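You operate a simulated robot arm through the tools that you are given. There is no shell and no other tool. Be economical: measure what you need, move in short steps, check, and stop when the job is done.

You run a simulated robot arm. Do the job below in one go: nothing can be reset, and whatever is moved stays where it is left.

TASK
Run the fan on high, set the fresh lever to 30 and bring the airflow gauge to 35 Pa.
Fine: use the exhaust lever for the gauge; free each thumbscrew for the move and lock it again.

It is judged by the outcome, as a careful person would: the job done as asked, and still so three seconds after it is handed in. It fails if anything else is knocked over, pushed out of place, dropped, spilled or broken.

THE ROBOT
A 7-joint arm with a two-finger parallel gripper on a trunk, on a base that drives. Base frame: it is fixed to the floor where the robot stands at the start and does not move with it; the origin is under the middle of the robot, x ahead of it, y to its left, z up. Readings come in m, rad, newtons and seconds.
Its first joint turns from -2.897 to 2.897 rad. Places, roughly: door catch [0.7, 0.2, 1]; exhaust lever [0.6, -0.8, 1.1]; exhaust thumbscrew [0.7, -0.7, 1]; fan switch [0.7, -0.1, 1]; fine catch [0.4, -0.8, 0.7]; first dial [0.7, 0.1, 1.2]; fresh lever [0.6, -0.5, 1]; fresh thumbscrew [0.7, -0.5, 0.9]; heat switch [0.7, -0.3, 1]; last dial [0.7, -0.3, 1.2]; main switch [0.7, 0.1, 1]; middle dial [0.7, -0.1, 1.2]; name plate [0.7, -0.1, 0.9]; rough catch [0.4, -0.3, 0.7]; yellow cap [0.5, -0.8, 0.8]. Payload 1.57 kg.
The TCP is the grasp point between the finger pads, 0.03 m short of the fingertips. In the tool frame z runs along the fingers and y along their closing line. Largest opening 0.11 m; finger width 0.024, thickness 0.012; the body of the gripper, 0.048 by 0.112 m, starts 0.078 m behind the TCP.
Orientation is told as [roll, pitch, yaw] about the base's x, y, z axes, in that order, counted from this pose: with the fingers straight down and closing along the base's y, the tool's x points along the base's -x, its y along +y and its z along -z.

THE INTERFACE
- The arm moves only by the tool nudge_tool. Its argument "moves" is a list of rows, each a list of 3 entries, a list of its own where there are three numbers: the opening in per cent of the stroke, from 0 (shut) to 100 (fully open), then the shift along the tool's x, y, z in units of 25 mm (1.0 is 25 mm), then the turn, a rotation vector about the tool's x, y, z in units of 8 degrees (1.0 is 8 degrees). In form: [[hand, [dx, dy, dz], [rx, ry, rz]], ...]. A call has 1 to 20 rows; each row shifts and turns the commanded pose from where the row before left it, along the tool's axes as they then stand. A call with a number of a shift or a turn outside -1 to 1 is refused whole. A row lasts 0.2 s, in which the tool goes at most 0.05 m and 0.15 rad; a call with a longer step from one row to the next is refused whole, and so is a gripper value outside its range. A pose out of reach is approached as far as the arm can. The call stops where the force on the tool passes 40 N (or 10 N more than at its start, if that is more) or the arm is blocked; 0.2 s more then pass. Each finger travels about 0.108 m/s and halts on what it meets, pressing with about 34 N; the grip force reading is that of the motor and also rises with nothing between the fingers. The clock runs only during rows and for 0.2 s after the last one: add rows that do not move to give the fingers time. It gives the time, the measured TCP pose, the force on the tool (base axes), the opening and the grip force at its end, in the units of the frame above (readings bear some noise), with the torque about the TCP (base axes, N m) and any sound that the robot's microphone picked up.
- Cameras (640 x 400 px; columns grow to the right, rows downward): "scene" is now at [0.4458, 0.1319, 1.4146]; the picture's right is [-0.89, -0.46, 0.00], its down [-0.33, 0.64, -0.69] and it looks along [0.32, -0.61, -0.73] (base axes); focal length 214 px, centre (320, 200). "wrist" rides on the gripper at [0.07, 0.016, -0.141] in the tool frame; the picture's right is [-0.23, 0.97, 0.00], its down [-0.85, -0.20, -0.48] and it looks along [-0.47, -0.11, 0.88] (tool axes); focal length 222 px, centre (320, 200). There is no depth. A picture from a camera that has moved, and an enlarged one, comes with that camera's place and axes in the base frame and with its lens. The place of the scene camera against the robot may be out by one fixed shift of up to 0.025 m in any direction.
- get_image(camera): a new picture of that camera. No time passes.
- raise_lower(by): slides the trunk up (or, below 0, down) by that many m; the arm and the scene camera ride with it, the base frame stays. It gives what a move gives, with no picture.
- roll_base(legs): drives the robot by 1 to 6 legs, each [ahead, left, turn to the left] in m, m and rad, along the robot's own axes; the way and the turn of a leg run together, so that a leg with both is an arc; at most 1.5 m and 3.142 rad a leg. The arm and the cameras ride along, it lands a little off, and it stops where it bumps. It gives what a move gives.
- turn_head(pan, tilt): turns the head with the scene camera to pan (to the left, within 1.798 rad either way) and tilt (down, from -0.506 to 1.204), counted from straight ahead of the robot. It gives what a move gives.
- close_up(camera, box): a new picture of the part [left, top, right, bottom] of that camera's present view, enlarged. No time passes.
- close_job(): hands the job in; it is judged then, once.

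Go step by step. Nothing tells you exact positions but the pictures and the camera data: compare them with the known pose of the tool, close in by small moves and look again before you grip or let go. The budget is 120 turns and 98 pictures, counting those below and the enlarged ones. Unless the task says otherwise, let go and move clear before handing in, and close with one line.

The tools are called after ">>>" as a command line: name --argument value ..., lists and objects as JSON in quotes. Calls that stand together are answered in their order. nudge_tool: Moves the arm, as the interface text tells. Its arguments: {"type":"object","properties":{"moves":{"type":"array"}},"required":["moves"]} The other tools are called the same way: raise_lower (by) slides the trunk up or down; roll_base (legs) drives the base; turn_head (pan, tilt) turns the head that bears the scene camera; get_image (camera) takes a picture; close_up (camera, box) takes an enlarged picture of a part of a camera's view; close_job () hands the job in.

At the start:

```text
clock: 0.0
tool_pos: [0.3437, -0.3653, 1.3834]
tcp_rot: [-0.001, 0.004, -0.001]
ft_force: [0.7, 0.2, 0.1]
wrist_torque: [0.0, -0.01, -0.03]
opening: 0.1098
grasp_force: 0.1
trunk travel left (down, up): [-0.475, 0.135]
robot x, y, heading: [-0.0003, 0.0016, 0.004]
head pan, tilt: [-1.091, 0.812]
```

scene: 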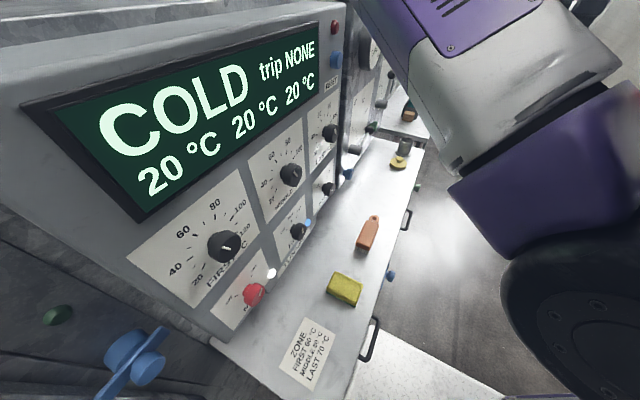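
wrist: 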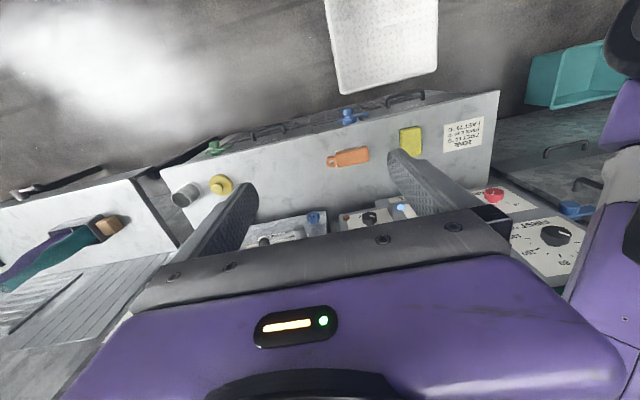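

The scene shows an oven console with a ledge; the levers are to the right, hidden by the arm. I'll turn the head to look around.

>>> turn_head --pan -1.2 --tilt 0.4

>>> get_image --camera "scene"

```text
clock: 0.9
tool_pos: [0.3442, -0.365, 1.3823]
tcp_rot: [0.001, 0.002, -0.001]
ft_force: [0.6, 0.3, 0.3]
wrist_torque: [0.01, 0.0, 0.0]
opening: 0.1102
grasp_force: 0.0
trunk travel left (down, up): [-0.475, 0.135]
robot x, y, heading: [0.0039, 0.0003, -0.001]
head pan, tilt: [-1.201, 0.4]
```

```text
95 pictures are left
camera scene: at [0.4424, 0.1166, 1.4506], right [-0.93, -0.36, 0.0], down [-0.14, 0.36, -0.92], along [0.33, -0.86, -0.39], focal length 214 px, centre (320, 200)
```

scene: 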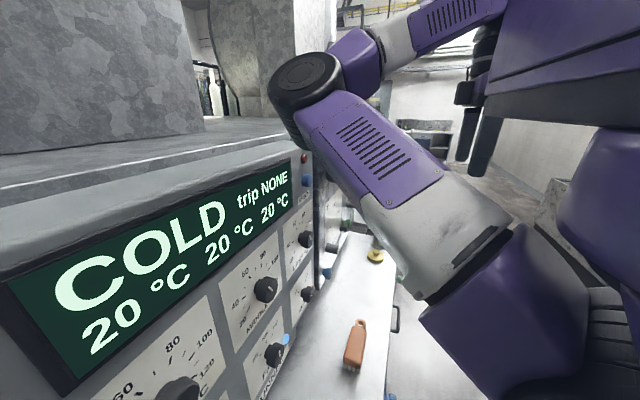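

The arm blocks much of the view. I'll back off a little and move right so the lever area is ahead of me.

>>> roll_base --legs '[[-0.25, 0, 0], [0, -0.5, 0]]'

>>> turn_head --pan -0.5 --tilt 0.6

>>> get_image --camera "scene"

>>> get_image --camera "wrist"

```text
clock: 5.3
tool_pos: [0.0911, -0.8657, 1.383]
tcp_rot: [0.0, -0.001, 0.003]
ft_force: [-0.2, -0.7, -0.1]
wrist_torque: [0.01, 0.0, 0.0]
opening: 0.1099
grasp_force: 0.1
trunk travel left (down, up): [-0.475, 0.135]
robot x, y, heading: [-0.2488, -0.5018, 0.006]
head pan, tilt: [-1.201, 0.4]
```

```text
clock: 6.3
tool_pos: [0.0918, -0.8661, 1.3831]
tcp_rot: [0.0, 0.0, 0.003]
ft_force: [0.2, 0.1, -0.6]
wrist_torque: [0.01, -0.04, 0.06]
opening: 0.1101
grasp_force: 0.0
trunk travel left (down, up): [-0.475, 0.135]
robot x, y, heading: [-0.2533, -0.5051, 0.004]
head pan, tilt: [-0.499, 0.6]
```

```text
94 pictures are left
camera scene: at [0.2326, -0.3402, 1.4325], right [-0.48, -0.88, 0.0], down [-0.5, 0.27, -0.83], along [0.73, -0.39, -0.56], focal length 214 px, centre (320, 200)
```

scene: 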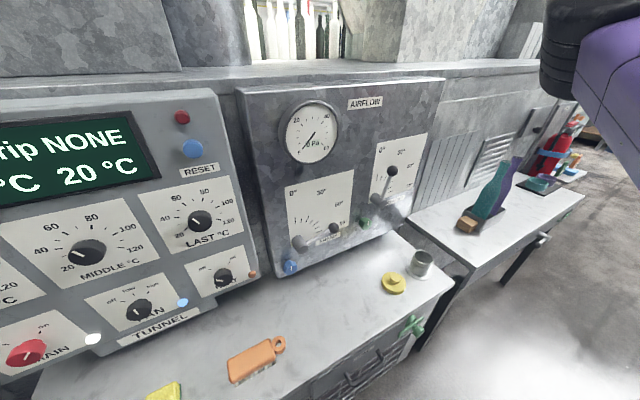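

```text
93 pictures are left
camera wrist: at [0.023, -0.8505, 1.5237], right [0.22, 0.97, 0.0], down [0.86, -0.2, 0.48], along [0.47, -0.11, -0.88], focal length 222 px, centre (320, 200)
```

wrist: 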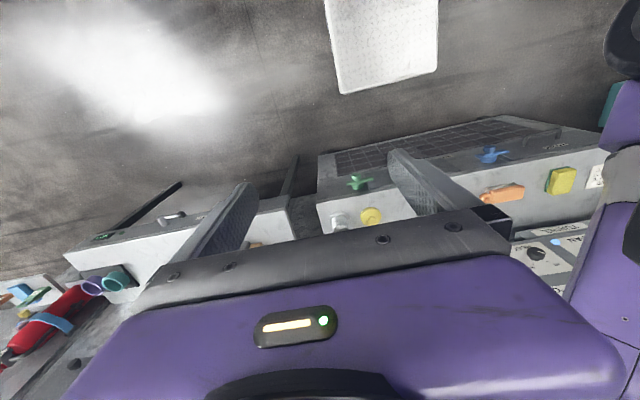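

Good view now. I'll zoom on the airflow panel and the switches.

>>> close_up --camera "scene" --box '[260, 90, 440, 280]'

>>> close_up --camera "scene" --box '[60, 240, 280, 370]'

```text
2.11 times, centred on (350, 185) of scene
camera zoom: at [0.2326, -0.3402, 1.4325], right [-0.48, -0.88, 0.0], down [-0.5, 0.27, -0.83], along [0.73, -0.39, -0.56], focal length 452 px, centre (257, 232)
```

zoom: 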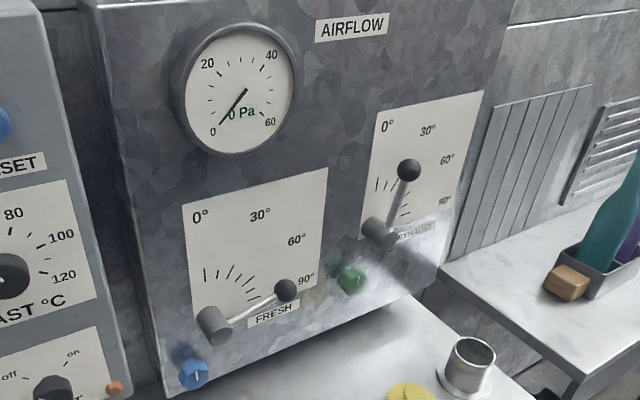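

```text
2.91 times, centred on (170, 305) of scene
camera zoom: at [0.2326, -0.3402, 1.4325], right [-0.48, -0.88, 0.0], down [-0.5, 0.27, -0.83], along [0.73, -0.39, -0.56], focal length 624 px, centre (756, -106)
```

zoom: 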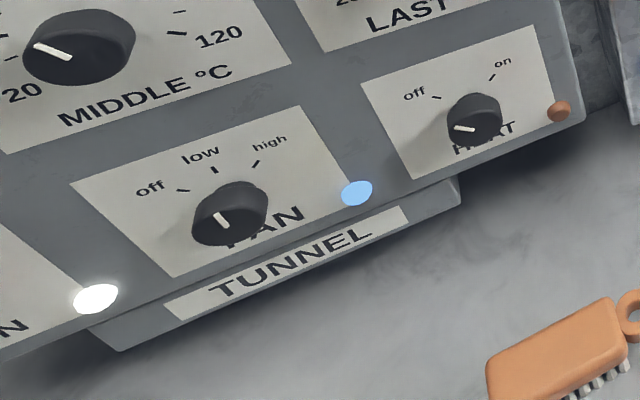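

Levers: fresh near 70°, exhaust near 25°, gauge 0. Next I rotate the tool to point horizontally at the panel (+x), in free space.

>>> nudge_tool --moves '[[100, [0, 0, 0], [0, -1, 0]], [100, [0, 0, 0], [0, -1, 0]], [100, [0, 0, 0], [0, -1, 0]], [100, [0, 0, 0], [0, -1, 0]], [100, [0, 0, 0], [0, -1, 0]], [100, [0, 0, 0], [0, -1, 0]], [100, [0, 0, 0], [0, -1, 0]], [100, [0, 0, 0], [0, -1, 0]], [100, [0, 0, 0], [0, -1, 0]], [100, [0, 0, 0], [0, -1, 0]], [100, [0, 0, 0], [0, -1, 0]], [100, [0, 0, 0], [0, -0.25, 0]], [100, [0, 0, 0], [0, 0, 0]]]'

>>> get_image --camera "scene"

>>> get_image --camera "wrist"

```text
clock: 8.3
tool_pos: [0.1975, -0.8601, 1.1683]
tcp_rot: [0.099, -1.14, 0.118]
ft_force: [-0.1, 0.1, 1.2]
wrist_torque: [0.0, -0.02, 0.01]
opening: 0.1099
grasp_force: 0.1
out of reach, approached as far as the arm can: row 3, 4, 5, 6, 7, 8, 9
trunk travel left (down, up): [-0.475, 0.135]
robot x, y, heading: [-0.2525, -0.4993, 0.004]
head pan, tilt: [-0.499, 0.6]
stopped in row 9: the arm was blocked; the commanded pose is now the measured one
```

```text
90 pictures are left
camera scene: at [0.2322, -0.3399, 1.4327], right [-0.48, -0.88, 0.0], down [-0.5, 0.27, -0.83], along [0.73, -0.39, -0.56], focal length 214 px, centre (320, 200)
```

scene: 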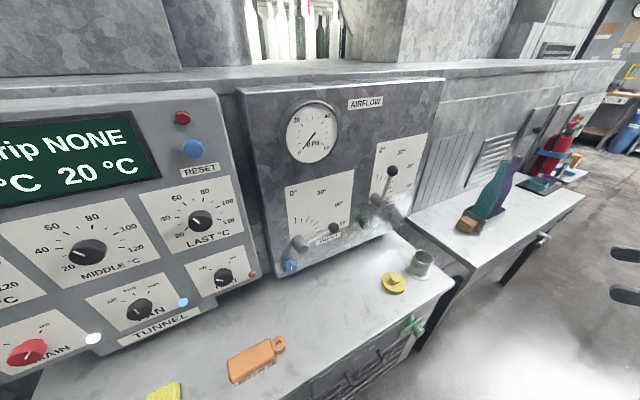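

```text
89 pictures are left
camera wrist: at [0.0407, -0.8767, 1.163], right [-0.11, 0.96, 0.25], down [-0.03, -0.25, 0.97], along [0.99, 0.09, 0.05], focal length 222 px, centre (320, 200)
```

wrist: 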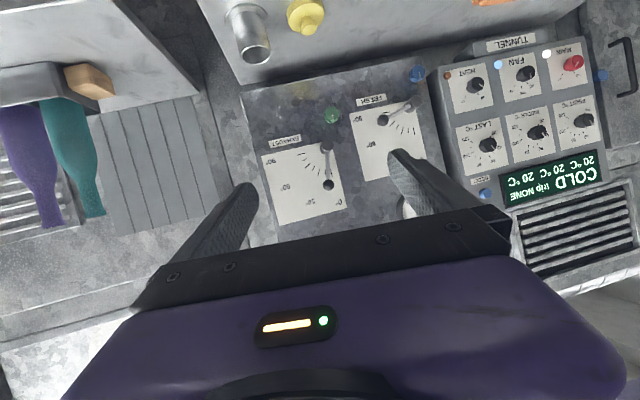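

The wrist camera has a great view of the panels. Continue straightening the tool while extending forward.

>>> nudge_tool --moves '[[100, [-0.2, -0.1, 0.8], [0.305, -0.622, 0]], [100, [-0.2, -0.1, 0.8], [0.305, -0.622, 0]], [100, [-0.1, -0.1, 0.8], [0.305, -0.622, 0]], [100, [0, 0, 0.8], [0.305, -0.622, 0]], [100, [0, 0, 0.8], [0.305, -0.622, 0]], [100, [0, 0, 0], [0, 0, 0]]]'

>>> get_image --camera "wrist"

```text
clock: 9.7
tool_pos: [0.3085, -0.8498, 1.1551]
tcp_rot: [0.632, -1.506, -0.608]
ft_force: [-0.1, 0.4, 0.3]
wrist_torque: [-0.01, -0.01, -0.01]
opening: 0.1101
grasp_force: 0.0
out of reach, approached as far as the arm can: row 5
trunk travel left (down, up): [-0.475, 0.135]
robot x, y, heading: [-0.253, -0.5027, 0.005]
head pan, tilt: [-0.499, 0.6]
```

```text
88 pictures are left
camera wrist: at [0.1629, -0.8356, 1.0929], right [-0.01, 0.96, 0.26], down [-0.43, -0.24, 0.87], along [0.9, -0.1, 0.42], focal length 222 px, centre (320, 200)
```

wrist: 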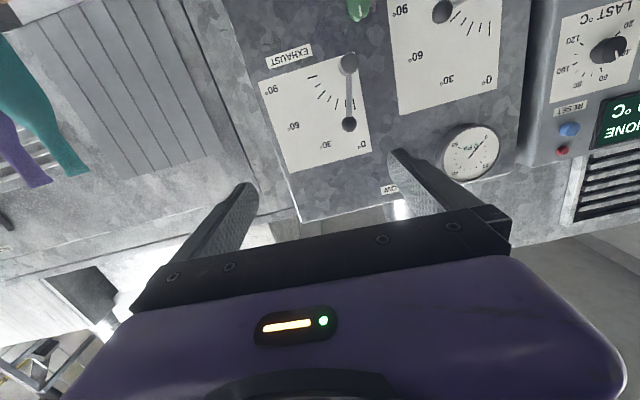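

Tool is now horizontal. I'll bring the arm in front of the robot and lower it, then drive to the fan switch.

>>> nudge_tool --moves '[[100, [0.5, 1, -0.2], [0, 0, 0]], [100, [0.6, 1, -0.2], [0, 0, 0]], [100, [0.6, 1, 0], [0, 0, 0]], [100, [0.6, 1, 0], [0, 0, 0]], [100, [0.6, 1, 0], [0, 0, 0]], [100, [0.6, 1, 0], [0, 0, 0]], [100, [0.6, 1, 0], [0, 0, 0]], [100, [0.6, 1, 0], [0, 0, 0]], [100, [0.6, 1, 0], [0, 0, 0]], [100, [0.6, 1, 0], [0, 0, 0]], [100, [0, 0, 0], [0, 0, 0]]]'

>>> get_image --camera "wrist"

```text
clock: 12.1
tool_pos: [0.1951, -0.6768, 1.0953]
tcp_rot: [0.106, -1.523, -0.101]
ft_force: [-0.1, -0.6, 0.3]
wrist_torque: [-0.02, 0.0, 0.02]
opening: 0.1098
grasp_force: 0.0
out of reach, approached as far as the arm can: row 1, 2, 3, 4, 5, 6, 7, 8, 9, 10
trunk travel left (down, up): [-0.475, 0.135]
robot x, y, heading: [-0.2529, -0.502, 0.005]
head pan, tilt: [-0.499, 0.6]
```

```text
87 pictures are left
camera wrist: at [0.0509, -0.6615, 1.0313], right [0.0, 0.97, 0.23], down [-0.44, -0.21, 0.88], along [0.9, -0.1, 0.42], focal length 222 px, centre (320, 200)
```

wrist: 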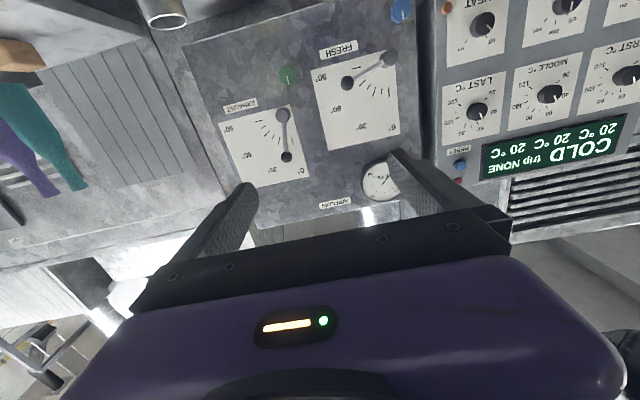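

The arm was at a reach limit (too low relative to its shoulder). I'll lower the trunk rather than the arm.

>>> raise_lower --by -0.2

>>> nudge_tool --moves '[[100, [0, 0, 0.8], [0, 0, 0]], [100, [0, 0, 0.8], [0, 0, 0]], [100, [0, 0, 0.8], [0, 0, 0]], [100, [0, 0, 0.8], [0, 0, 0]], [100, [0, 0, 0], [0, 0, 0]]]'

```text
clock: 14.2
tool_pos: [0.1955, -0.6764, 0.8942]
tcp_rot: [0.115, -1.522, -0.105]
ft_force: [0.0, -0.8, 0.9]
wrist_torque: [0.02, -0.04, 0.0]
opening: 0.1099
grasp_force: 0.0
trunk travel left (down, up): [-0.275, 0.335]
robot x, y, heading: [-0.2521, -0.5017, 0.005]
head pan, tilt: [-0.499, 0.6]
```

```text
clock: 15.4
tool_pos: [0.1954, -0.6764, 0.8946]
tcp_rot: [0.114, -1.523, -0.104]
ft_force: [-0.2, 0.5, -0.2]
wrist_torque: [-0.02, 0.0, -0.01]
opening: 0.1101
grasp_force: 0.0
out of reach, approached as far as the arm can: row 1, 2, 3, 4
trunk travel left (down, up): [-0.275, 0.335]
robot x, y, heading: [-0.2503, -0.501, 0.002]
head pan, tilt: [-0.499, 0.6]
```

The arm did not move, so it's at a joint limit. Try going up along the panel.

>>> nudge_tool --moves '[[100, [-0.8, 0, 0], [0, 0, 0]], [100, [-0.8, 0, 0], [0, 0, 0]], [100, [-0.8, 0, 0], [0, 0, 0]], [100, [-0.8, 0, 0], [0, 0, 0]], [100, [-0.8, 0, 0], [0, 0, 0]], [100, [0, 0, 0], [0, 0, 0]]]'

>>> turn_head --pan -0.6 --tilt 0.9

>>> get_image --camera "scene"

```text
clock: 16.8
tool_pos: [0.1761, -0.7195, 0.9612]
tcp_rot: [0.119, -1.524, -0.111]
ft_force: [-0.8, -0.1, 0.2]
wrist_torque: [0.04, -0.03, 0.01]
opening: 0.1099
grasp_force: 0.2
out of reach, approached as far as the arm can: row 1, 2, 3, 4, 5
trunk travel left (down, up): [-0.275, 0.335]
robot x, y, heading: [-0.2547, -0.5007, 0.001]
head pan, tilt: [-0.499, 0.6]
```

```text
clock: 17.6
tool_pos: [0.1757, -0.7187, 0.9618]
tcp_rot: [0.119, -1.525, -0.108]
ft_force: [-0.1, -0.6, 0.8]
wrist_torque: [-0.01, 0.0, 0.01]
opening: 0.1099
grasp_force: 0.2
trunk travel left (down, up): [-0.275, 0.335]
robot x, y, heading: [-0.253, -0.5007, 0.007]
head pan, tilt: [-0.6, 0.901]
```

```text
86 pictures are left
camera scene: at [0.2174, -0.3404, 1.2078], right [-0.56, -0.83, 0.0], down [-0.65, 0.44, -0.62], along [0.51, -0.35, -0.78], focal length 214 px, centre (320, 200)
```

scene: 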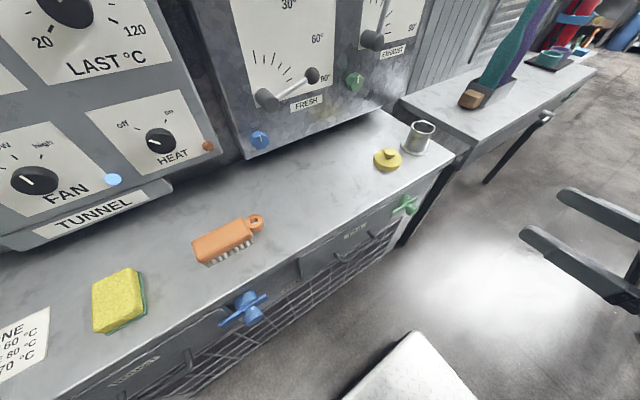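

The limit is a wrist one: horizontal needs the arm stretched farther or higher relative to its shoulder. I'll lower the trunk further and raise the tool instead.

>>> raise_lower --by -0.2

>>> nudge_tool --moves '[[100, [-0.8, 0, 0], [0, 0.3, 0]], [100, [-0.8, 0, 0], [0, 0.3, 0]], [100, [-0.8, 0, 0], [0, 0.3, 0]], [100, [-0.8, 0, 0], [0, 0, 0]], [100, [-0.8, 0, 0], [0, 0, 0]], [100, [-0.8, 0, 0], [0, 0, 0]], [100, [-0.8, 0, 0], [0, 0, 0]], [100, [-0.8, 0, 0], [0, 0, 0]], [100, [0, 0, 0], [0, 0, 0]]]'

```text
clock: 19.8
tool_pos: [0.1764, -0.7194, 0.7609]
tcp_rot: [0.117, -1.525, -0.106]
ft_force: [-0.4, -0.3, 1.0]
wrist_torque: [0.0, 0.01, 0.01]
opening: 0.1101
grasp_force: 0.1
trunk travel left (down, up): [-0.075, 0.535]
robot x, y, heading: [-0.2508, -0.5024, 0.003]
head pan, tilt: [-0.6, 0.901]
```

```text
clock: 20.5
tool_pos: [0.1568, -0.7203, 0.7541]
tcp_rot: [0.732, -1.325, -0.729]
ft_force: [-0.9, -0.3, 0.7]
wrist_torque: [0.0, 0.01, 0.02]
opening: 0.11
grasp_force: 0.0
out of reach, approached as far as the arm can: row 1, 2, 3
trunk travel left (down, up): [-0.075, 0.535]
robot x, y, heading: [-0.2525, -0.5038, 0.005]
head pan, tilt: [-0.6, 0.901]
stopped in row 3: the arm was blocked; the commanded pose is now the measured one
```

Commanded pose is re-synced now. Try moving forward/up in small steps from here.

>>> nudge_tool --moves '[[100, [-0.4, 0, 0.8], [0, 0, 0]], [100, [-0.4, 0, 0.8], [0, 0, 0]], [100, [-0.4, 0, 0.8], [0, 0, 0]], [100, [0, 0, 0], [0, 0, 0]]]'

>>> get_image --camera "wrist"

```text
clock: 21.7
tool_pos: [0.2031, -0.7354, 0.7362]
tcp_rot: [0.859, -1.24, -0.848]
ft_force: [1.0, 0.3, 0.0]
wrist_torque: [0.01, 0.01, 0.01]
opening: 0.1099
grasp_force: 0.1
out of reach, approached as far as the arm can: row 1, 2, 3
trunk travel left (down, up): [-0.075, 0.535]
robot x, y, heading: [-0.253, -0.5047, 0.004]
head pan, tilt: [-0.6, 0.901]
stopped in row 4: the arm was blocked; the commanded pose is now the measured one
```

```text
85 pictures are left
camera wrist: at [0.0521, -0.7083, 0.7034], right [0.06, 0.89, 0.45], down [-0.29, -0.42, 0.86], along [0.96, -0.19, 0.23], focal length 222 px, centre (320, 200)
```

wrist: 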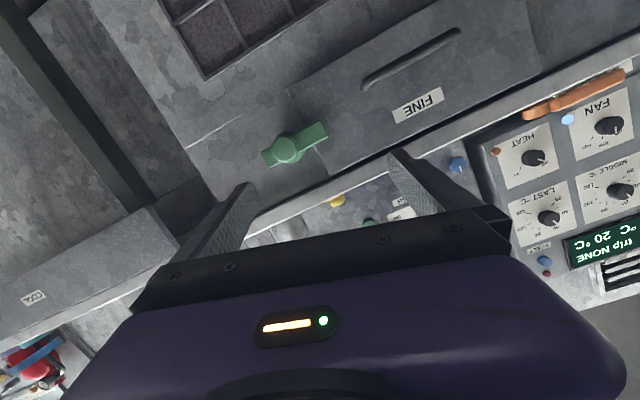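

Let me look at how the arm itself is folded.

>>> turn_head --pan -1.5 --tilt 0.9

>>> get_image --camera "scene"

```text
clock: 22.9
tool_pos: [0.2052, -0.7348, 0.7354]
tcp_rot: [0.858, -1.24, -0.845]
ft_force: [-0.7, 0.9, 0.4]
wrist_torque: [0.0, 0.01, 0.04]
opening: 0.11
grasp_force: 0.1
trunk travel left (down, up): [-0.075, 0.535]
robot x, y, heading: [-0.253, -0.5033, 0.003]
head pan, tilt: [-1.499, 0.901]
```

```text
84 pictures are left
camera scene: at [0.1606, -0.3733, 1.0077], right [-1.0, -0.08, 0.0], down [-0.06, 0.78, -0.62], along [0.05, -0.62, -0.78], focal length 214 px, centre (320, 200)
```

scene: 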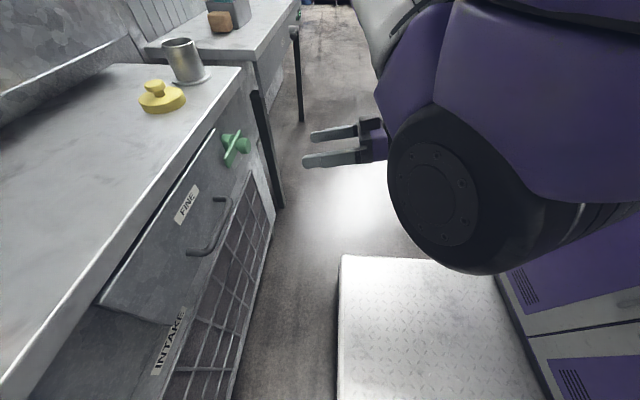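

The elbow is folded forward in an awkward way. I'll raise the trunk back, return the tool to pointing down, and redo the approach stretched out.

>>> raise_lower --by 0.4

>>> nudge_tool --moves '[[100, [-0.2, 0, 0], [0.125, 0.877, -0.114]], [100, [-0.2, 0, 0], [0.125, 0.877, -0.114]], [100, [-0.2, 0, 0], [0.125, 0.877, -0.114]], [100, [-0.2, 0, 0], [0.125, 0.877, -0.114]], [100, [0, 0, -0.5], [0.125, 0.877, -0.114]], [100, [0, 0, -0.5], [0.125, 0.877, -0.114]], [100, [0, 0, -0.8], [0.125, 0.877, -0.114]], [100, [0, 0, -0.8], [0.125, 0.877, -0.114]], [100, [0, 0, -0.8], [0.125, 0.877, -0.114]], [100, [0, 0, -0.8], [0.125, 0.877, -0.114]], [100, [0, 0, -0.8], [0.125, 0.877, -0.114]], [100, [0, 0, 0], [0, 0, 0]]]'

>>> get_image --camera "scene"

```text
clock: 26.7
tool_pos: [0.2036, -0.7359, 1.1357]
tcp_rot: [0.857, -1.242, -0.849]
ft_force: [0.8, 1.1, -0.1]
wrist_torque: [-0.02, -0.01, 0.02]
opening: 0.11
grasp_force: 0.1
trunk travel left (down, up): [-0.475, 0.135]
robot x, y, heading: [-0.2535, -0.5032, 0.006]
head pan, tilt: [-1.499, 0.901]
```

```text
clock: 28.8
tool_pos: [0.1796, -0.7486, 1.1826]
tcp_rot: [0.188, -0.276, -0.01]
ft_force: [0.2, 0.3, -0.6]
wrist_torque: [-0.02, 0.0, 0.0]
opening: 0.1101
grasp_force: 0.0
out of reach, approached as far as the arm can: row 1, 2, 3, 4
trunk travel left (down, up): [-0.475, 0.135]
robot x, y, heading: [-0.2521, -0.5016, 0.004]
head pan, tilt: [-1.499, 0.901]
stopped in row 10: the arm was blocked; the commanded pose is now the measured one
```

```text
83 pictures are left
camera scene: at [0.1603, -0.3734, 1.4078], right [-1.0, -0.08, 0.0], down [-0.06, 0.78, -0.62], along [0.05, -0.62, -0.78], focal length 214 px, centre (320, 200)
```

scene: 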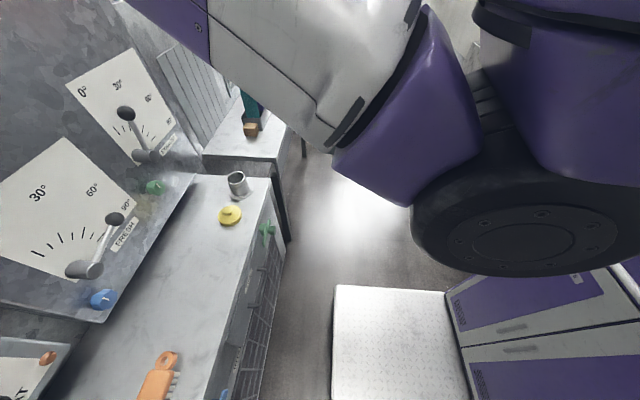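

I need more free space to unfold the arm; check behind/left before backing up.

>>> turn_head --pan 1.79 --tilt 0.5

>>> get_image --camera "scene"

>>> turn_head --pan -1.79 --tilt 0.4

>>> get_image --camera "scene"

```text
clock: 31.6
tool_pos: [0.1796, -0.7486, 1.1838]
tcp_rot: [0.186, -0.276, -0.011]
ft_force: [-0.3, -0.2, -0.5]
wrist_torque: [-0.03, 0.03, -0.01]
opening: 0.1102
grasp_force: 0.1
trunk travel left (down, up): [-0.475, 0.135]
robot x, y, heading: [-0.2564, -0.5035, 0.003]
head pan, tilt: [1.791, 0.499]
```

```text
82 pictures are left
camera scene: at [0.1347, -0.2093, 1.4416], right [0.98, 0.22, 0.0], down [0.11, -0.47, -0.88], along [-0.19, 0.86, -0.48], focal length 214 px, centre (320, 200)
```

scene: 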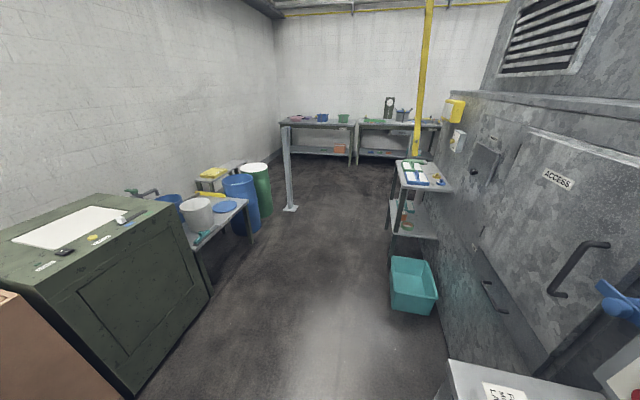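

```text
clock: 34.5
tool_pos: [0.1796, -0.7485, 1.1835]
tcp_rot: [0.186, -0.276, -0.01]
ft_force: [0.0, 0.3, -0.5]
wrist_torque: [0.03, 0.0, -0.01]
opening: 0.1099
grasp_force: 0.1
trunk travel left (down, up): [-0.475, 0.135]
robot x, y, heading: [-0.2547, -0.5031, 0.0]
head pan, tilt: [-1.791, 0.4]
```

```text
81 pictures are left
camera scene: at [0.135, -0.3885, 1.4507], right [-0.98, 0.21, 0.0], down [0.08, 0.38, -0.92], along [-0.2, -0.9, -0.39], focal length 214 px, centre (320, 200)
```

scene: 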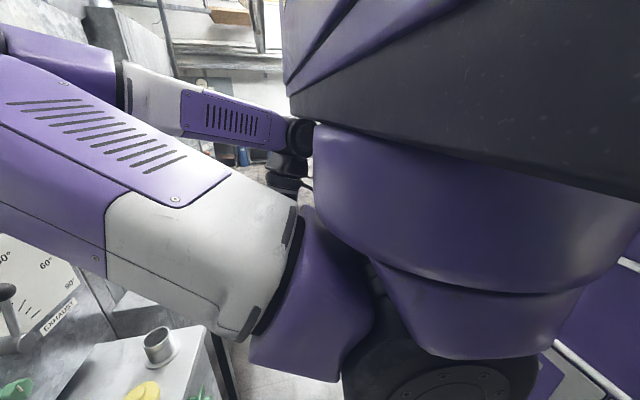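

The aisle to the left is open. I'll turn the robot to face it, unfold the arm there with room, then turn back.

>>> roll_base --legs '[[-0.1, 0, 0], [0, 0, 1.57]]'

>>> turn_head --pan -0.9 --tilt 0.4

>>> get_image --camera "scene"

>>> get_image --camera "wrist"

```text
clock: 39.5
tool_pos: [-0.1096, -0.0664, 1.1817]
tcp_rot: [0.187, -0.276, 1.569]
ft_force: [0.2, 0.5, -0.5]
wrist_torque: [0.03, 0.0, -0.01]
opening: 0.11
grasp_force: 0.0
trunk travel left (down, up): [-0.475, 0.135]
robot x, y, heading: [-0.352, -0.4995, 1.59]
head pan, tilt: [-1.791, 0.4]
```

```text
clock: 40.7
tool_pos: [-0.1096, -0.0671, 1.1824]
tcp_rot: [0.187, -0.275, 1.569]
ft_force: [0.4, -0.5, -1.1]
wrist_torque: [-0.02, 0.01, -0.01]
opening: 0.1102
grasp_force: 0.0
trunk travel left (down, up): [-0.475, 0.135]
robot x, y, heading: [-0.3525, -0.5012, 1.594]
head pan, tilt: [-0.901, 0.4]
```

```text
80 pictures are left
camera scene: at [-0.5027, -0.0171, 1.4507], right [0.63, -0.78, 0.0], down [-0.3, -0.25, -0.92], along [0.72, 0.58, -0.39], focal length 214 px, centre (320, 200)
```

scene: 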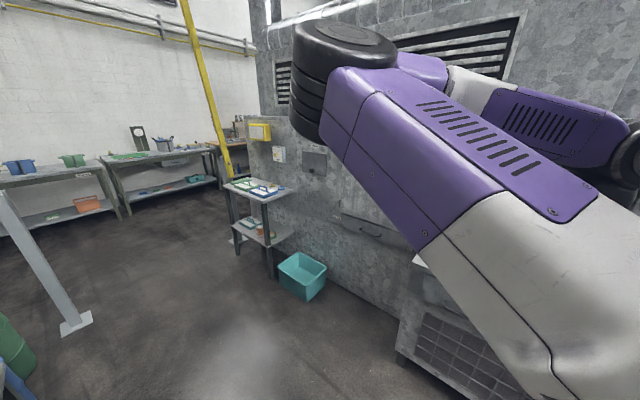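

```text
79 pictures are left
camera wrist: at [-0.0985, -0.1733, 1.2995], right [-0.96, 0.17, 0.24], down [0.29, 0.7, 0.65], along [-0.06, 0.69, -0.72], focal length 222 px, centre (320, 200)
```

wrist: 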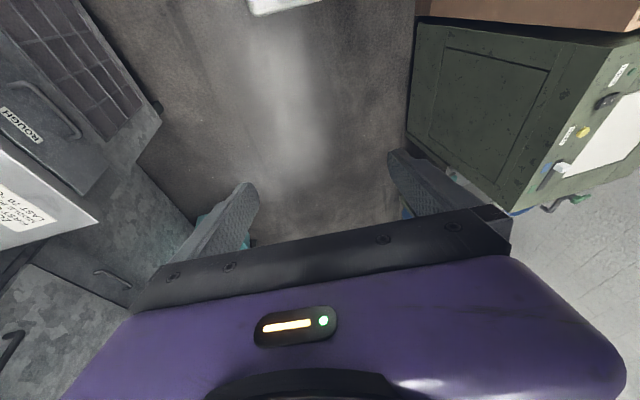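

There's room here. Extend the tool forward and to the robot's centre line.

>>> nudge_tool --moves '[[100, [-0.79, 0.5, 0.06], [0, 0, 0]], [100, [-0.79, 0.5, 0.06], [0, 0, 0]], [100, [-0.79, 0.5, 0.06], [0, 0, 0]], [100, [-0.79, 0.5, 0.06], [0, 0, 0]], [100, [-0.79, 0.5, 0.06], [0, 0, 0]], [100, [-0.79, 0.5, 0.06], [0, 0, 0]], [100, [-0.79, 0.5, 0.06], [0, 0, 0]], [100, [-0.79, 0.5, 0.06], [0, 0, 0]], [100, [-0.79, 0.5, 0.06], [0, 0, 0]], [100, [-0.79, 0.5, 0.06], [0, 0, 0]], [100, [-0.79, 0.5, 0.06], [0, 0, 0]], [100, [-0.79, 0.5, 0.06], [0, 0, 0]], [100, [-0.79, 0.5, 0.06], [0, 0, 0]], [100, [-0.79, 0.5, 0.06], [0, 0, 0]], [100, [-0.79, 0.5, 0.06], [0, 0, 0]], [100, [-0.79, 0.5, 0.06], [0, 0, 0]], [100, [0, 0, 0], [0, 0, 0]]]'

>>> get_image --camera "wrist"

```text
clock: 44.3
tool_pos: [-0.3068, 0.2355, 1.2788]
tcp_rot: [0.181, -0.269, 1.561]
ft_force: [-0.1, -0.1, -0.7]
wrist_torque: [-0.01, 0.04, 0.03]
opening: 0.1096
grasp_force: 0.1
trunk travel left (down, up): [-0.475, 0.135]
robot x, y, heading: [-0.3531, -0.5036, 1.583]
head pan, tilt: [-0.901, 0.4]
```

```text
78 pictures are left
camera wrist: at [-0.2972, 0.1299, 1.3967], right [-0.96, 0.18, 0.23], down [0.29, 0.71, 0.65], along [-0.04, 0.68, -0.73], focal length 222 px, centre (320, 200)
```

wrist: 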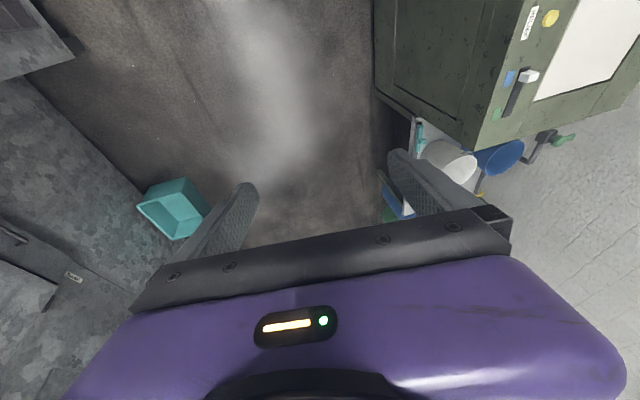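

Worked smoothly. Now pitch the tool to horizontal here.

>>> nudge_tool --moves '[[100, [0, 0, 0], [0.118, -0.923, -0.087]], [100, [0, 0, 0], [0.118, -0.923, -0.087]], [100, [0, 0, 0], [0.118, -0.923, -0.087]], [100, [0, 0, 0], [0.118, -0.923, -0.087]], [100, [0, 0, 0], [0.118, -0.923, -0.087]], [100, [0, 0, 0], [0.118, -0.923, -0.087]], [100, [0, 0, 0], [0.118, -0.923, -0.087]], [100, [0, 0, 0], [0.118, -0.923, -0.087]], [100, [0, 0, 0], [0.118, -0.923, -0.087]], [100, [0, 0, 0], [0.118, -0.923, -0.087]], [100, [0, 0, 0], [0, 0, 0]]]'

>>> get_image --camera "wrist"

```text
clock: 45.4
tool_pos: [-0.2481, 0.2232, 1.2794]
tcp_rot: [0.128, -0.833, 1.386]
ft_force: [0.0, 0.0, -0.3]
wrist_torque: [0.0, 0.0, -0.04]
opening: 0.1101
grasp_force: 0.1
out of reach, approached as far as the arm can: row 5
trunk travel left (down, up): [-0.475, 0.135]
robot x, y, heading: [-0.3501, -0.5036, 1.581]
head pan, tilt: [-0.901, 0.4]
stopped in row 5: the arm was blocked; the commanded pose is now the measured one
```

```text
77 pictures are left
camera wrist: at [-0.2734, 0.0735, 1.3235], right [-0.94, 0.24, 0.25], down [0.3, 0.19, 0.94], along [0.17, 0.95, -0.25], focal length 222 px, centre (320, 200)
```

wrist: 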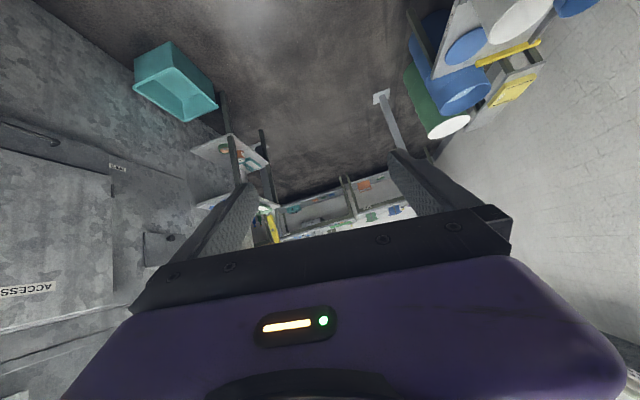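

Blocked partway. Look at the arm with the scene camera.

>>> turn_head --pan -0.3 --tilt 0.3

>>> get_image --camera "scene"

```text
clock: 46.4
tool_pos: [-0.2478, 0.2238, 1.2804]
tcp_rot: [0.126, -0.833, 1.386]
ft_force: [-0.1, -0.3, 0.5]
wrist_torque: [0.0, -0.03, -0.01]
opening: 0.1099
grasp_force: 0.0
trunk travel left (down, up): [-0.475, 0.135]
robot x, y, heading: [-0.3521, -0.5036, 1.581]
head pan, tilt: [-0.3, 0.3]
```

```text
76 pictures are left
camera scene: at [-0.5014, -0.0195, 1.478], right [0.61, -0.79, 0.0], down [-0.08, -0.06, -0.99], along [0.79, 0.6, -0.11], focal length 214 px, centre (320, 200)
```

scene: 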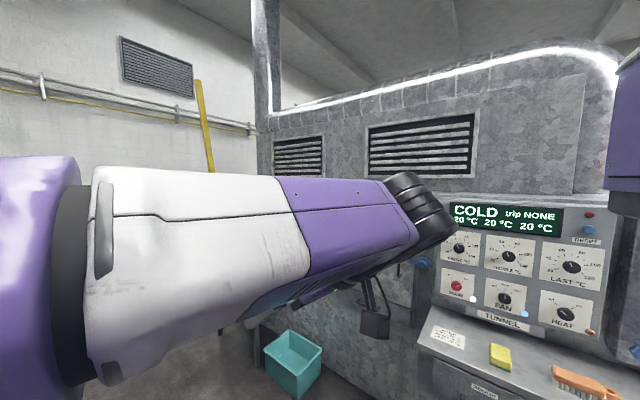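

The camera direction doesn't match the reported pan; take another look after a different turn.

>>> turn_head --pan -0.1 --tilt 0.6

>>> get_image --camera "scene"

```text
clock: 47.2
tool_pos: [-0.2466, 0.2234, 1.2806]
tcp_rot: [0.126, -0.833, 1.387]
ft_force: [0.0, 0.3, 0.4]
wrist_torque: [0.02, 0.0, 0.05]
opening: 0.11
grasp_force: 0.0
trunk travel left (down, up): [-0.475, 0.135]
robot x, y, heading: [-0.3501, -0.5026, 1.579]
head pan, tilt: [-0.099, 0.6]
```

```text
75 pictures are left
camera scene: at [-0.5017, -0.0192, 1.4781], right [0.61, -0.79, 0.0], down [-0.08, -0.06, -0.99], along [0.79, 0.61, -0.11], focal length 214 px, centre (320, 200)
```

scene: 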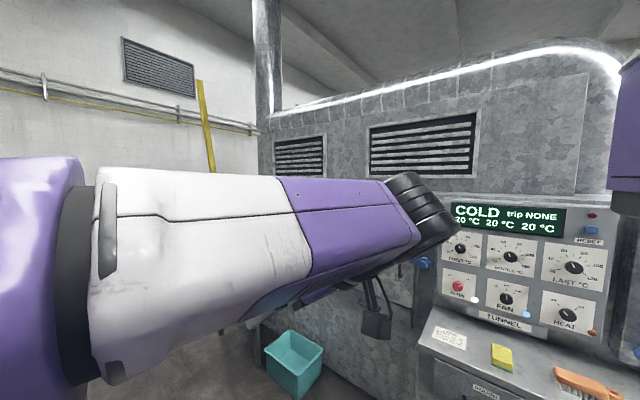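

The elbow has jammed against the camera head on the left. I'll match the head to where it really points, then swing the hand to the robot's right side, away from the head.

>>> turn_head --pan -1.0 --tilt 0.15

>>> nudge_tool --moves '[[100, [0.25, -0.8, -0.38], [0, 0, 0]], [100, [0.25, -0.8, -0.38], [0, 0, 0]], [100, [0.25, -0.8, -0.38], [0, 0, 0]], [100, [0.25, -0.8, -0.38], [0, 0, 0]], [100, [0.25, -0.8, -0.38], [0, 0, 0]], [100, [0.25, -0.8, -0.38], [0, 0, 0]], [100, [0.25, -0.8, -0.38], [0, 0, 0]], [100, [0.25, -0.8, -0.38], [0, 0, 0]], [100, [0.25, -0.8, -0.38], [0, 0, 0]], [100, [0.25, -0.8, -0.38], [0, 0, 0]], [100, [0.25, -0.8, -0.38], [0, 0, 0]], [100, [0.25, -0.8, -0.38], [0, 0, 0]], [100, [0.25, -0.8, -0.38], [0, 0, 0]], [100, [0.25, -0.8, -0.38], [0, 0, 0]], [100, [0, 0, 0], [0, 0, 0]]]'

>>> get_image --camera "scene"

```text
clock: 48.4
tool_pos: [-0.2479, 0.2242, 1.2809]
tcp_rot: [0.129, -0.837, 1.385]
ft_force: [-1.4, -0.4, -0.6]
wrist_torque: [-0.01, 0.04, 0.02]
opening: 0.1098
grasp_force: 0.1
trunk travel left (down, up): [-0.475, 0.135]
robot x, y, heading: [-0.3487, -0.5002, 1.587]
head pan, tilt: [-1.0, 0.15]
```

```text
clock: 51.6
tool_pos: [0.0166, 0.0428, 1.2683]
tcp_rot: [0.129, -0.795, 1.391]
ft_force: [0.5, -0.9, 0.0]
wrist_torque: [-0.02, 0.0, 0.02]
opening: 0.1101
grasp_force: 0.1
trunk travel left (down, up): [-0.475, 0.135]
robot x, y, heading: [-0.3516, -0.503, 1.582]
head pan, tilt: [-1.0, 0.15]
```

```text
74 pictures are left
camera scene: at [-0.4971, -0.0244, 1.474], right [0.55, -0.83, 0.0], down [-0.12, -0.08, -0.99], along [0.83, 0.54, -0.15], focal length 214 px, centre (320, 200)
```

scene: 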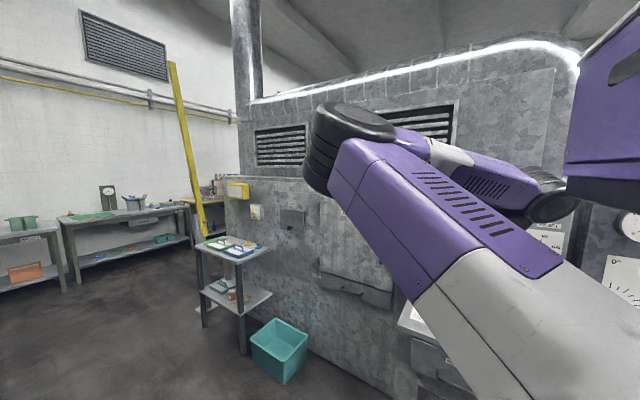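

The hand is now free on the right side. Pitch it horizontal, pointing radially away from the robot.

>>> nudge_tool --moves '[[100, [-0.3, -0.2, 0.3], [0.453, -0.696, 0.106]], [100, [-0.3, -0.2, 0.3], [0.453, -0.696, 0.106]], [100, [-0.2, -0.2, 0.4], [0.453, -0.696, 0.106]], [100, [-0.2, -0.2, 0.4], [0.453, -0.696, 0.106]], [100, [-0.1, -0.1, 0.4], [0.453, -0.696, 0.106]], [100, [-0.1, 0, 0.5], [0.453, -0.696, 0.106]], [100, [0, 0, 0.5], [0.453, -0.696, 0.106]], [100, [0, 0, 0.5], [0.453, -0.696, 0.106]], [100, [0, 0, 0], [0, 0, 0]]]'

>>> get_image --camera "scene"

>>> get_image --camera "wrist"

```text
clock: 53.6
tool_pos: [0.0681, 0.1245, 1.2646]
tcp_rot: [1.992, -1.564, -1.013]
ft_force: [0.2, -0.1, -0.1]
wrist_torque: [-0.01, -0.01, 0.03]
opening: 0.1101
grasp_force: 0.0
trunk travel left (down, up): [-0.475, 0.135]
robot x, y, heading: [-0.354, -0.4996, 1.581]
head pan, tilt: [-1.0, 0.15]
```

```text
73 pictures are left
camera scene: at [-0.4972, -0.0244, 1.474], right [0.55, -0.83, 0.0], down [-0.12, -0.08, -0.99], along [0.83, 0.54, -0.15], focal length 214 px, centre (320, 200)
```

scene: 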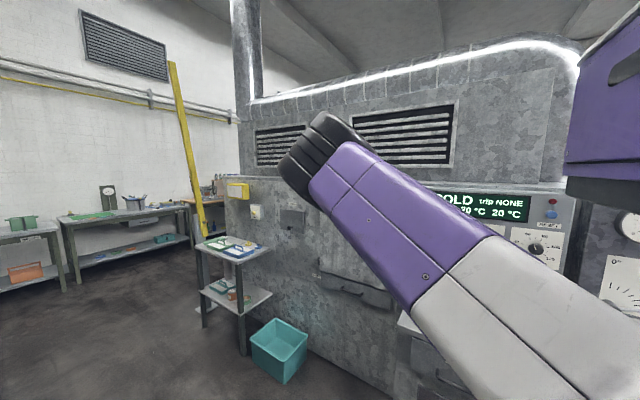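

```text
72 pictures are left
camera wrist: at [-0.0251, 0.0162, 1.1933], right [-0.81, 0.54, 0.24], down [-0.1, -0.52, 0.85], along [0.58, 0.67, 0.47], focal length 222 px, centre (320, 200)
```

wrist: 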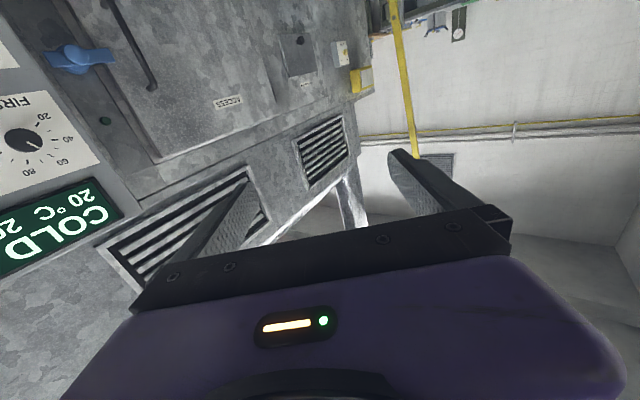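

Fully reached and horizontal. The elbow is far forward when folded, so I'll stretch further out (bigger radius) and lower, still in the free aisle.

>>> nudge_tool --moves '[[100, [0, 0, 0.8], [0, 0, 0]], [100, [0, 0, 0.8], [0, 0, 0]], [100, [0, 0, 0.8], [0, 0, 0]], [100, [0, 0, 0.8], [0, 0, 0]], [100, [0, 0, 0.8], [0, 0, 0]], [100, [0, 0, 0.8], [0, 0, 0]], [100, [0, 0, 0.8], [0, 0, 0]], [100, [0, 0, 0.8], [0, 0, 0]], [100, [0.8, 0, 0.2], [0, 0, 0]], [100, [0.8, 0, 0.2], [0, 0, 0]], [100, [0.8, 0, 0.2], [0, 0, 0]], [100, [0.8, 0, 0.2], [0, 0, 0]], [100, [0.8, 0, 0.2], [0, 0, 0]], [100, [0.8, 0, 0.2], [0, 0, 0]], [100, [0.8, 0, 0.2], [0, 0, 0]], [100, [0.8, 0, 0.2], [0, 0, 0]], [100, [0.8, 0, 0], [0, 0, 0]], [100, [0.8, 0, 0], [0, 0, 0]], [100, [0.8, 0, 0], [0, 0, 0]], [100, [0, 0, 0], [0, 0, 0]]]'

>>> get_image --camera "scene"

```text
clock: 57.8
tool_pos: [0.2197, 0.2058, 1.1302]
tcp_rot: [2.418, -1.532, -1.43]
ft_force: [0.1, -0.2, -1.1]
wrist_torque: [0.0, 0.02, 0.02]
opening: 0.1098
grasp_force: 0.1
out of reach, approached as far as the arm can: row 4, 5, 6, 7, 8, 9, 10, 13, 14, 15, 16, 17, 18, 19
trunk travel left (down, up): [-0.475, 0.135]
robot x, y, heading: [-0.3521, -0.5046, 1.585]
head pan, tilt: [-1.0, 0.15]
```

```text
71 pictures are left
camera scene: at [-0.4971, -0.0243, 1.4739], right [0.55, -0.83, 0.0], down [-0.12, -0.08, -0.99], along [0.83, 0.54, -0.15], focal length 214 px, centre (320, 200)
```

scene: 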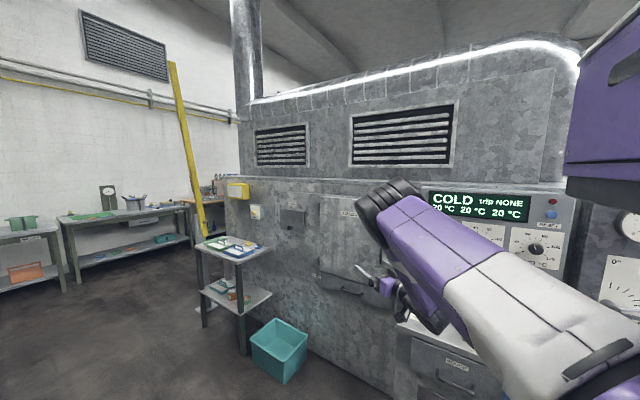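

Now the hand is visible and the stretched shape is clear. Step back to the comfortable radius/height, and yaw the tool a bit right relative to the radius so that the elbow will stay clear of the panel.

>>> nudge_tool --moves '[[100, [-0.8, 0, 0], [0, 0, 0]], [100, [-0.8, 0, 0], [0, 0, 0]], [100, [-0.8, 0, -0.6], [0, 0, 0]], [100, [-0.8, 0, -0.6], [0, 0, 0]], [100, [-0.8, 0, -0.6], [0, 0, 0]], [100, [-0.8, 0, -0.6], [0, 0, 0]], [100, [-0.8, 0, -0.6], [0, 0, 0]], [100, [-0.8, 0, -0.6], [0, 0, 0]], [100, [-0.6, 0, -0.6], [0, 0, 0]], [100, [0, 0, -0.6], [0, 0, 0]], [100, [0, 0, -0.6], [0, 0, 0]], [100, [0, 0, -0.6], [0, 0, 0]], [100, [0, 0, 0], [0, 0, 0]]]'

>>> nudge_tool --moves '[[100, [0, 0, 0], [0.7, 0, 0]], [100, [0, 0, 0], [0.7, 0, 0]], [100, [0, 0, 0], [0.7, 0, 0]], [100, [0, 0, 0], [0.7, 0, 0]], [100, [0, 0, 0], [0, 0, 0]]]'

>>> get_image --camera "scene"

>>> get_image --camera "wrist"

```text
clock: 60.6
tool_pos: [0.1362, 0.074, 1.2816]
tcp_rot: [1.426, -1.553, -0.448]
ft_force: [-0.5, -0.2, -0.4]
wrist_torque: [-0.01, -0.01, 0.02]
opening: 0.1102
grasp_force: 0.0
trunk travel left (down, up): [-0.475, 0.135]
robot x, y, heading: [-0.3518, -0.5049, 1.582]
head pan, tilt: [-1.0, 0.15]
```

```text
clock: 61.8
tool_pos: [0.136, 0.0716, 1.2746]
tcp_rot: [0.931, -1.55, -0.14]
ft_force: [0.0, -0.6, -0.5]
wrist_torque: [0.0, 0.02, 0.04]
opening: 0.1101
grasp_force: 0.0
out of reach, approached as far as the arm can: row 2, 3, 4
trunk travel left (down, up): [-0.475, 0.135]
robot x, y, heading: [-0.3497, -0.5057, 1.586]
head pan, tilt: [-1.0, 0.15]
```

```text
70 pictures are left
camera scene: at [-0.4972, -0.0244, 1.4739], right [0.55, -0.83, 0.0], down [-0.12, -0.08, -0.99], along [0.83, 0.54, -0.15], focal length 214 px, centre (320, 200)
```

scene: 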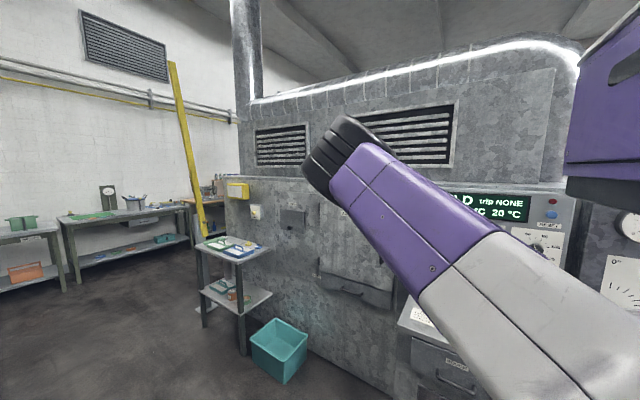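

```text
69 pictures are left
camera wrist: at [0.0243, -0.0181, 1.2057], right [-0.69, 0.68, 0.24], down [-0.18, -0.48, 0.86], along [0.7, 0.55, 0.45], focal length 222 px, centre (320, 200)
```

wrist: 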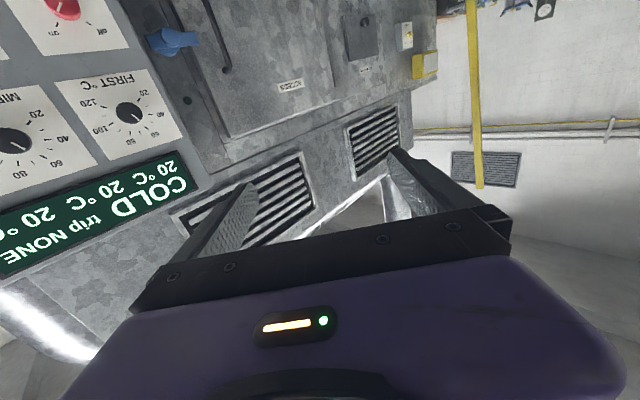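

I'll test a higher tool position relative to the shoulder (with the trunk later lowered), which should bring the elbow back from the panel.

>>> nudge_tool --moves '[[100, [-0.8, 0, 0.2], [-0.7, 0, 0]], [100, [-0.8, 0, 0.2], [-0.7, 0, 0]], [100, [-0.8, 0, 0.5], [-0.7, 0, 0]], [100, [-0.8, 0, 0.6], [0, 0, 0]], [100, [-0.8, 0, 0.6], [0, 0, 0]], [100, [-0.8, 0, 0.8], [0, 0, 0]], [100, [-0.8, 0, 0.8], [0, 0, 0]], [100, [-0.8, 0, 0.8], [0, 0, 0]], [100, [-0.8, 0, 0.8], [0, 0, 0]], [100, [0, 0, 0.8], [0, 0, 0]], [100, [0, 0, 0], [0, 0, 0]]]'

>>> get_image --camera "scene"

```text
clock: 64.2
tool_pos: [0.2112, 0.2078, 1.4542]
tcp_rot: [1.096, -1.556, -0.01]
ft_force: [0.0, 0.3, 0.5]
wrist_torque: [0.01, 0.0, -0.01]
opening: 0.1101
grasp_force: 0.0
trunk travel left (down, up): [-0.475, 0.135]
robot x, y, heading: [-0.3499, -0.501, 1.582]
head pan, tilt: [-1.0, 0.15]
```

```text
68 pictures are left
camera scene: at [-0.4972, -0.0244, 1.4739], right [0.55, -0.83, 0.0], down [-0.12, -0.08, -0.99], along [0.83, 0.54, -0.15], focal length 214 px, centre (320, 200)
```

scene: 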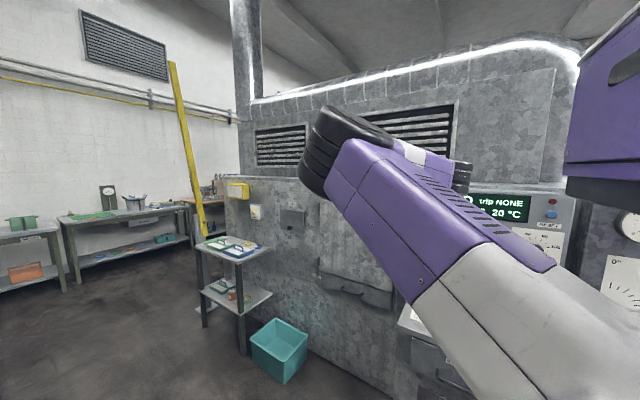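

This pose is fully reachable with the elbow well behind the fingertips. I'll lower the trunk, drive along the aisle to opposite the fan switch, and turn so that the tool faces the panel.

>>> raise_lower --by -0.45

>>> roll_base --legs '[[0.57, 0.05, 0], [0, 0, -1.086]]'

>>> get_image --camera "wrist"

>>> get_image --camera "scene"

```text
refused: -0.45 is not a number from -0.4 to 0.4
```

```text
clock: 70.2
tool_pos: [0.4804, -0.1125, 1.4526]
tcp_rot: [1.17, -1.551, -1.175]
ft_force: [0.3, 0.6, -0.4]
wrist_torque: [-0.02, 0.01, 0.0]
opening: 0.1098
grasp_force: 0.0
trunk travel left (down, up): [-0.475, 0.135]
robot x, y, heading: [-0.4079, 0.0644, 0.49]
head pan, tilt: [-1.0, 0.15]
```

```text
67 pictures are left
camera wrist: at [0.34, -0.0948, 1.3832], right [0.01, 0.97, 0.24], down [-0.47, -0.21, 0.86], along [0.88, -0.12, 0.46], focal length 222 px, centre (320, 200)
```

wrist: 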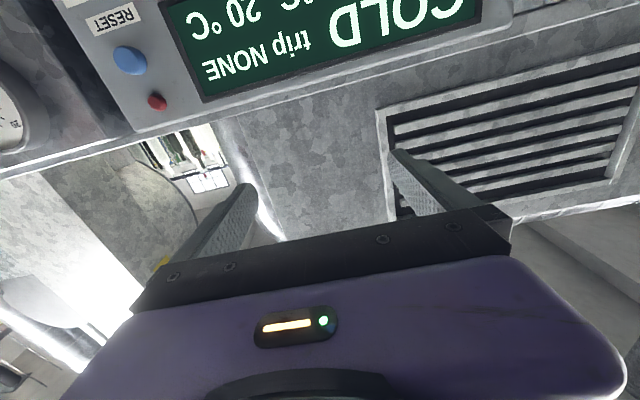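

```text
66 pictures are left
camera scene: at [-0.062, 0.3973, 1.474], right [-0.49, -0.87, 0.0], down [-0.13, 0.07, -0.99], along [0.86, -0.48, -0.15], focal length 214 px, centre (320, 200)
```

scene: 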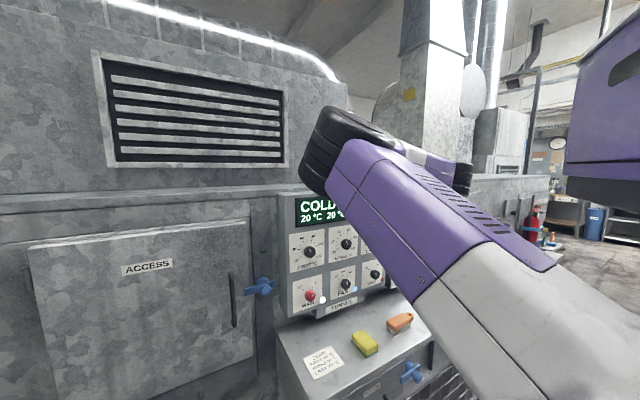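

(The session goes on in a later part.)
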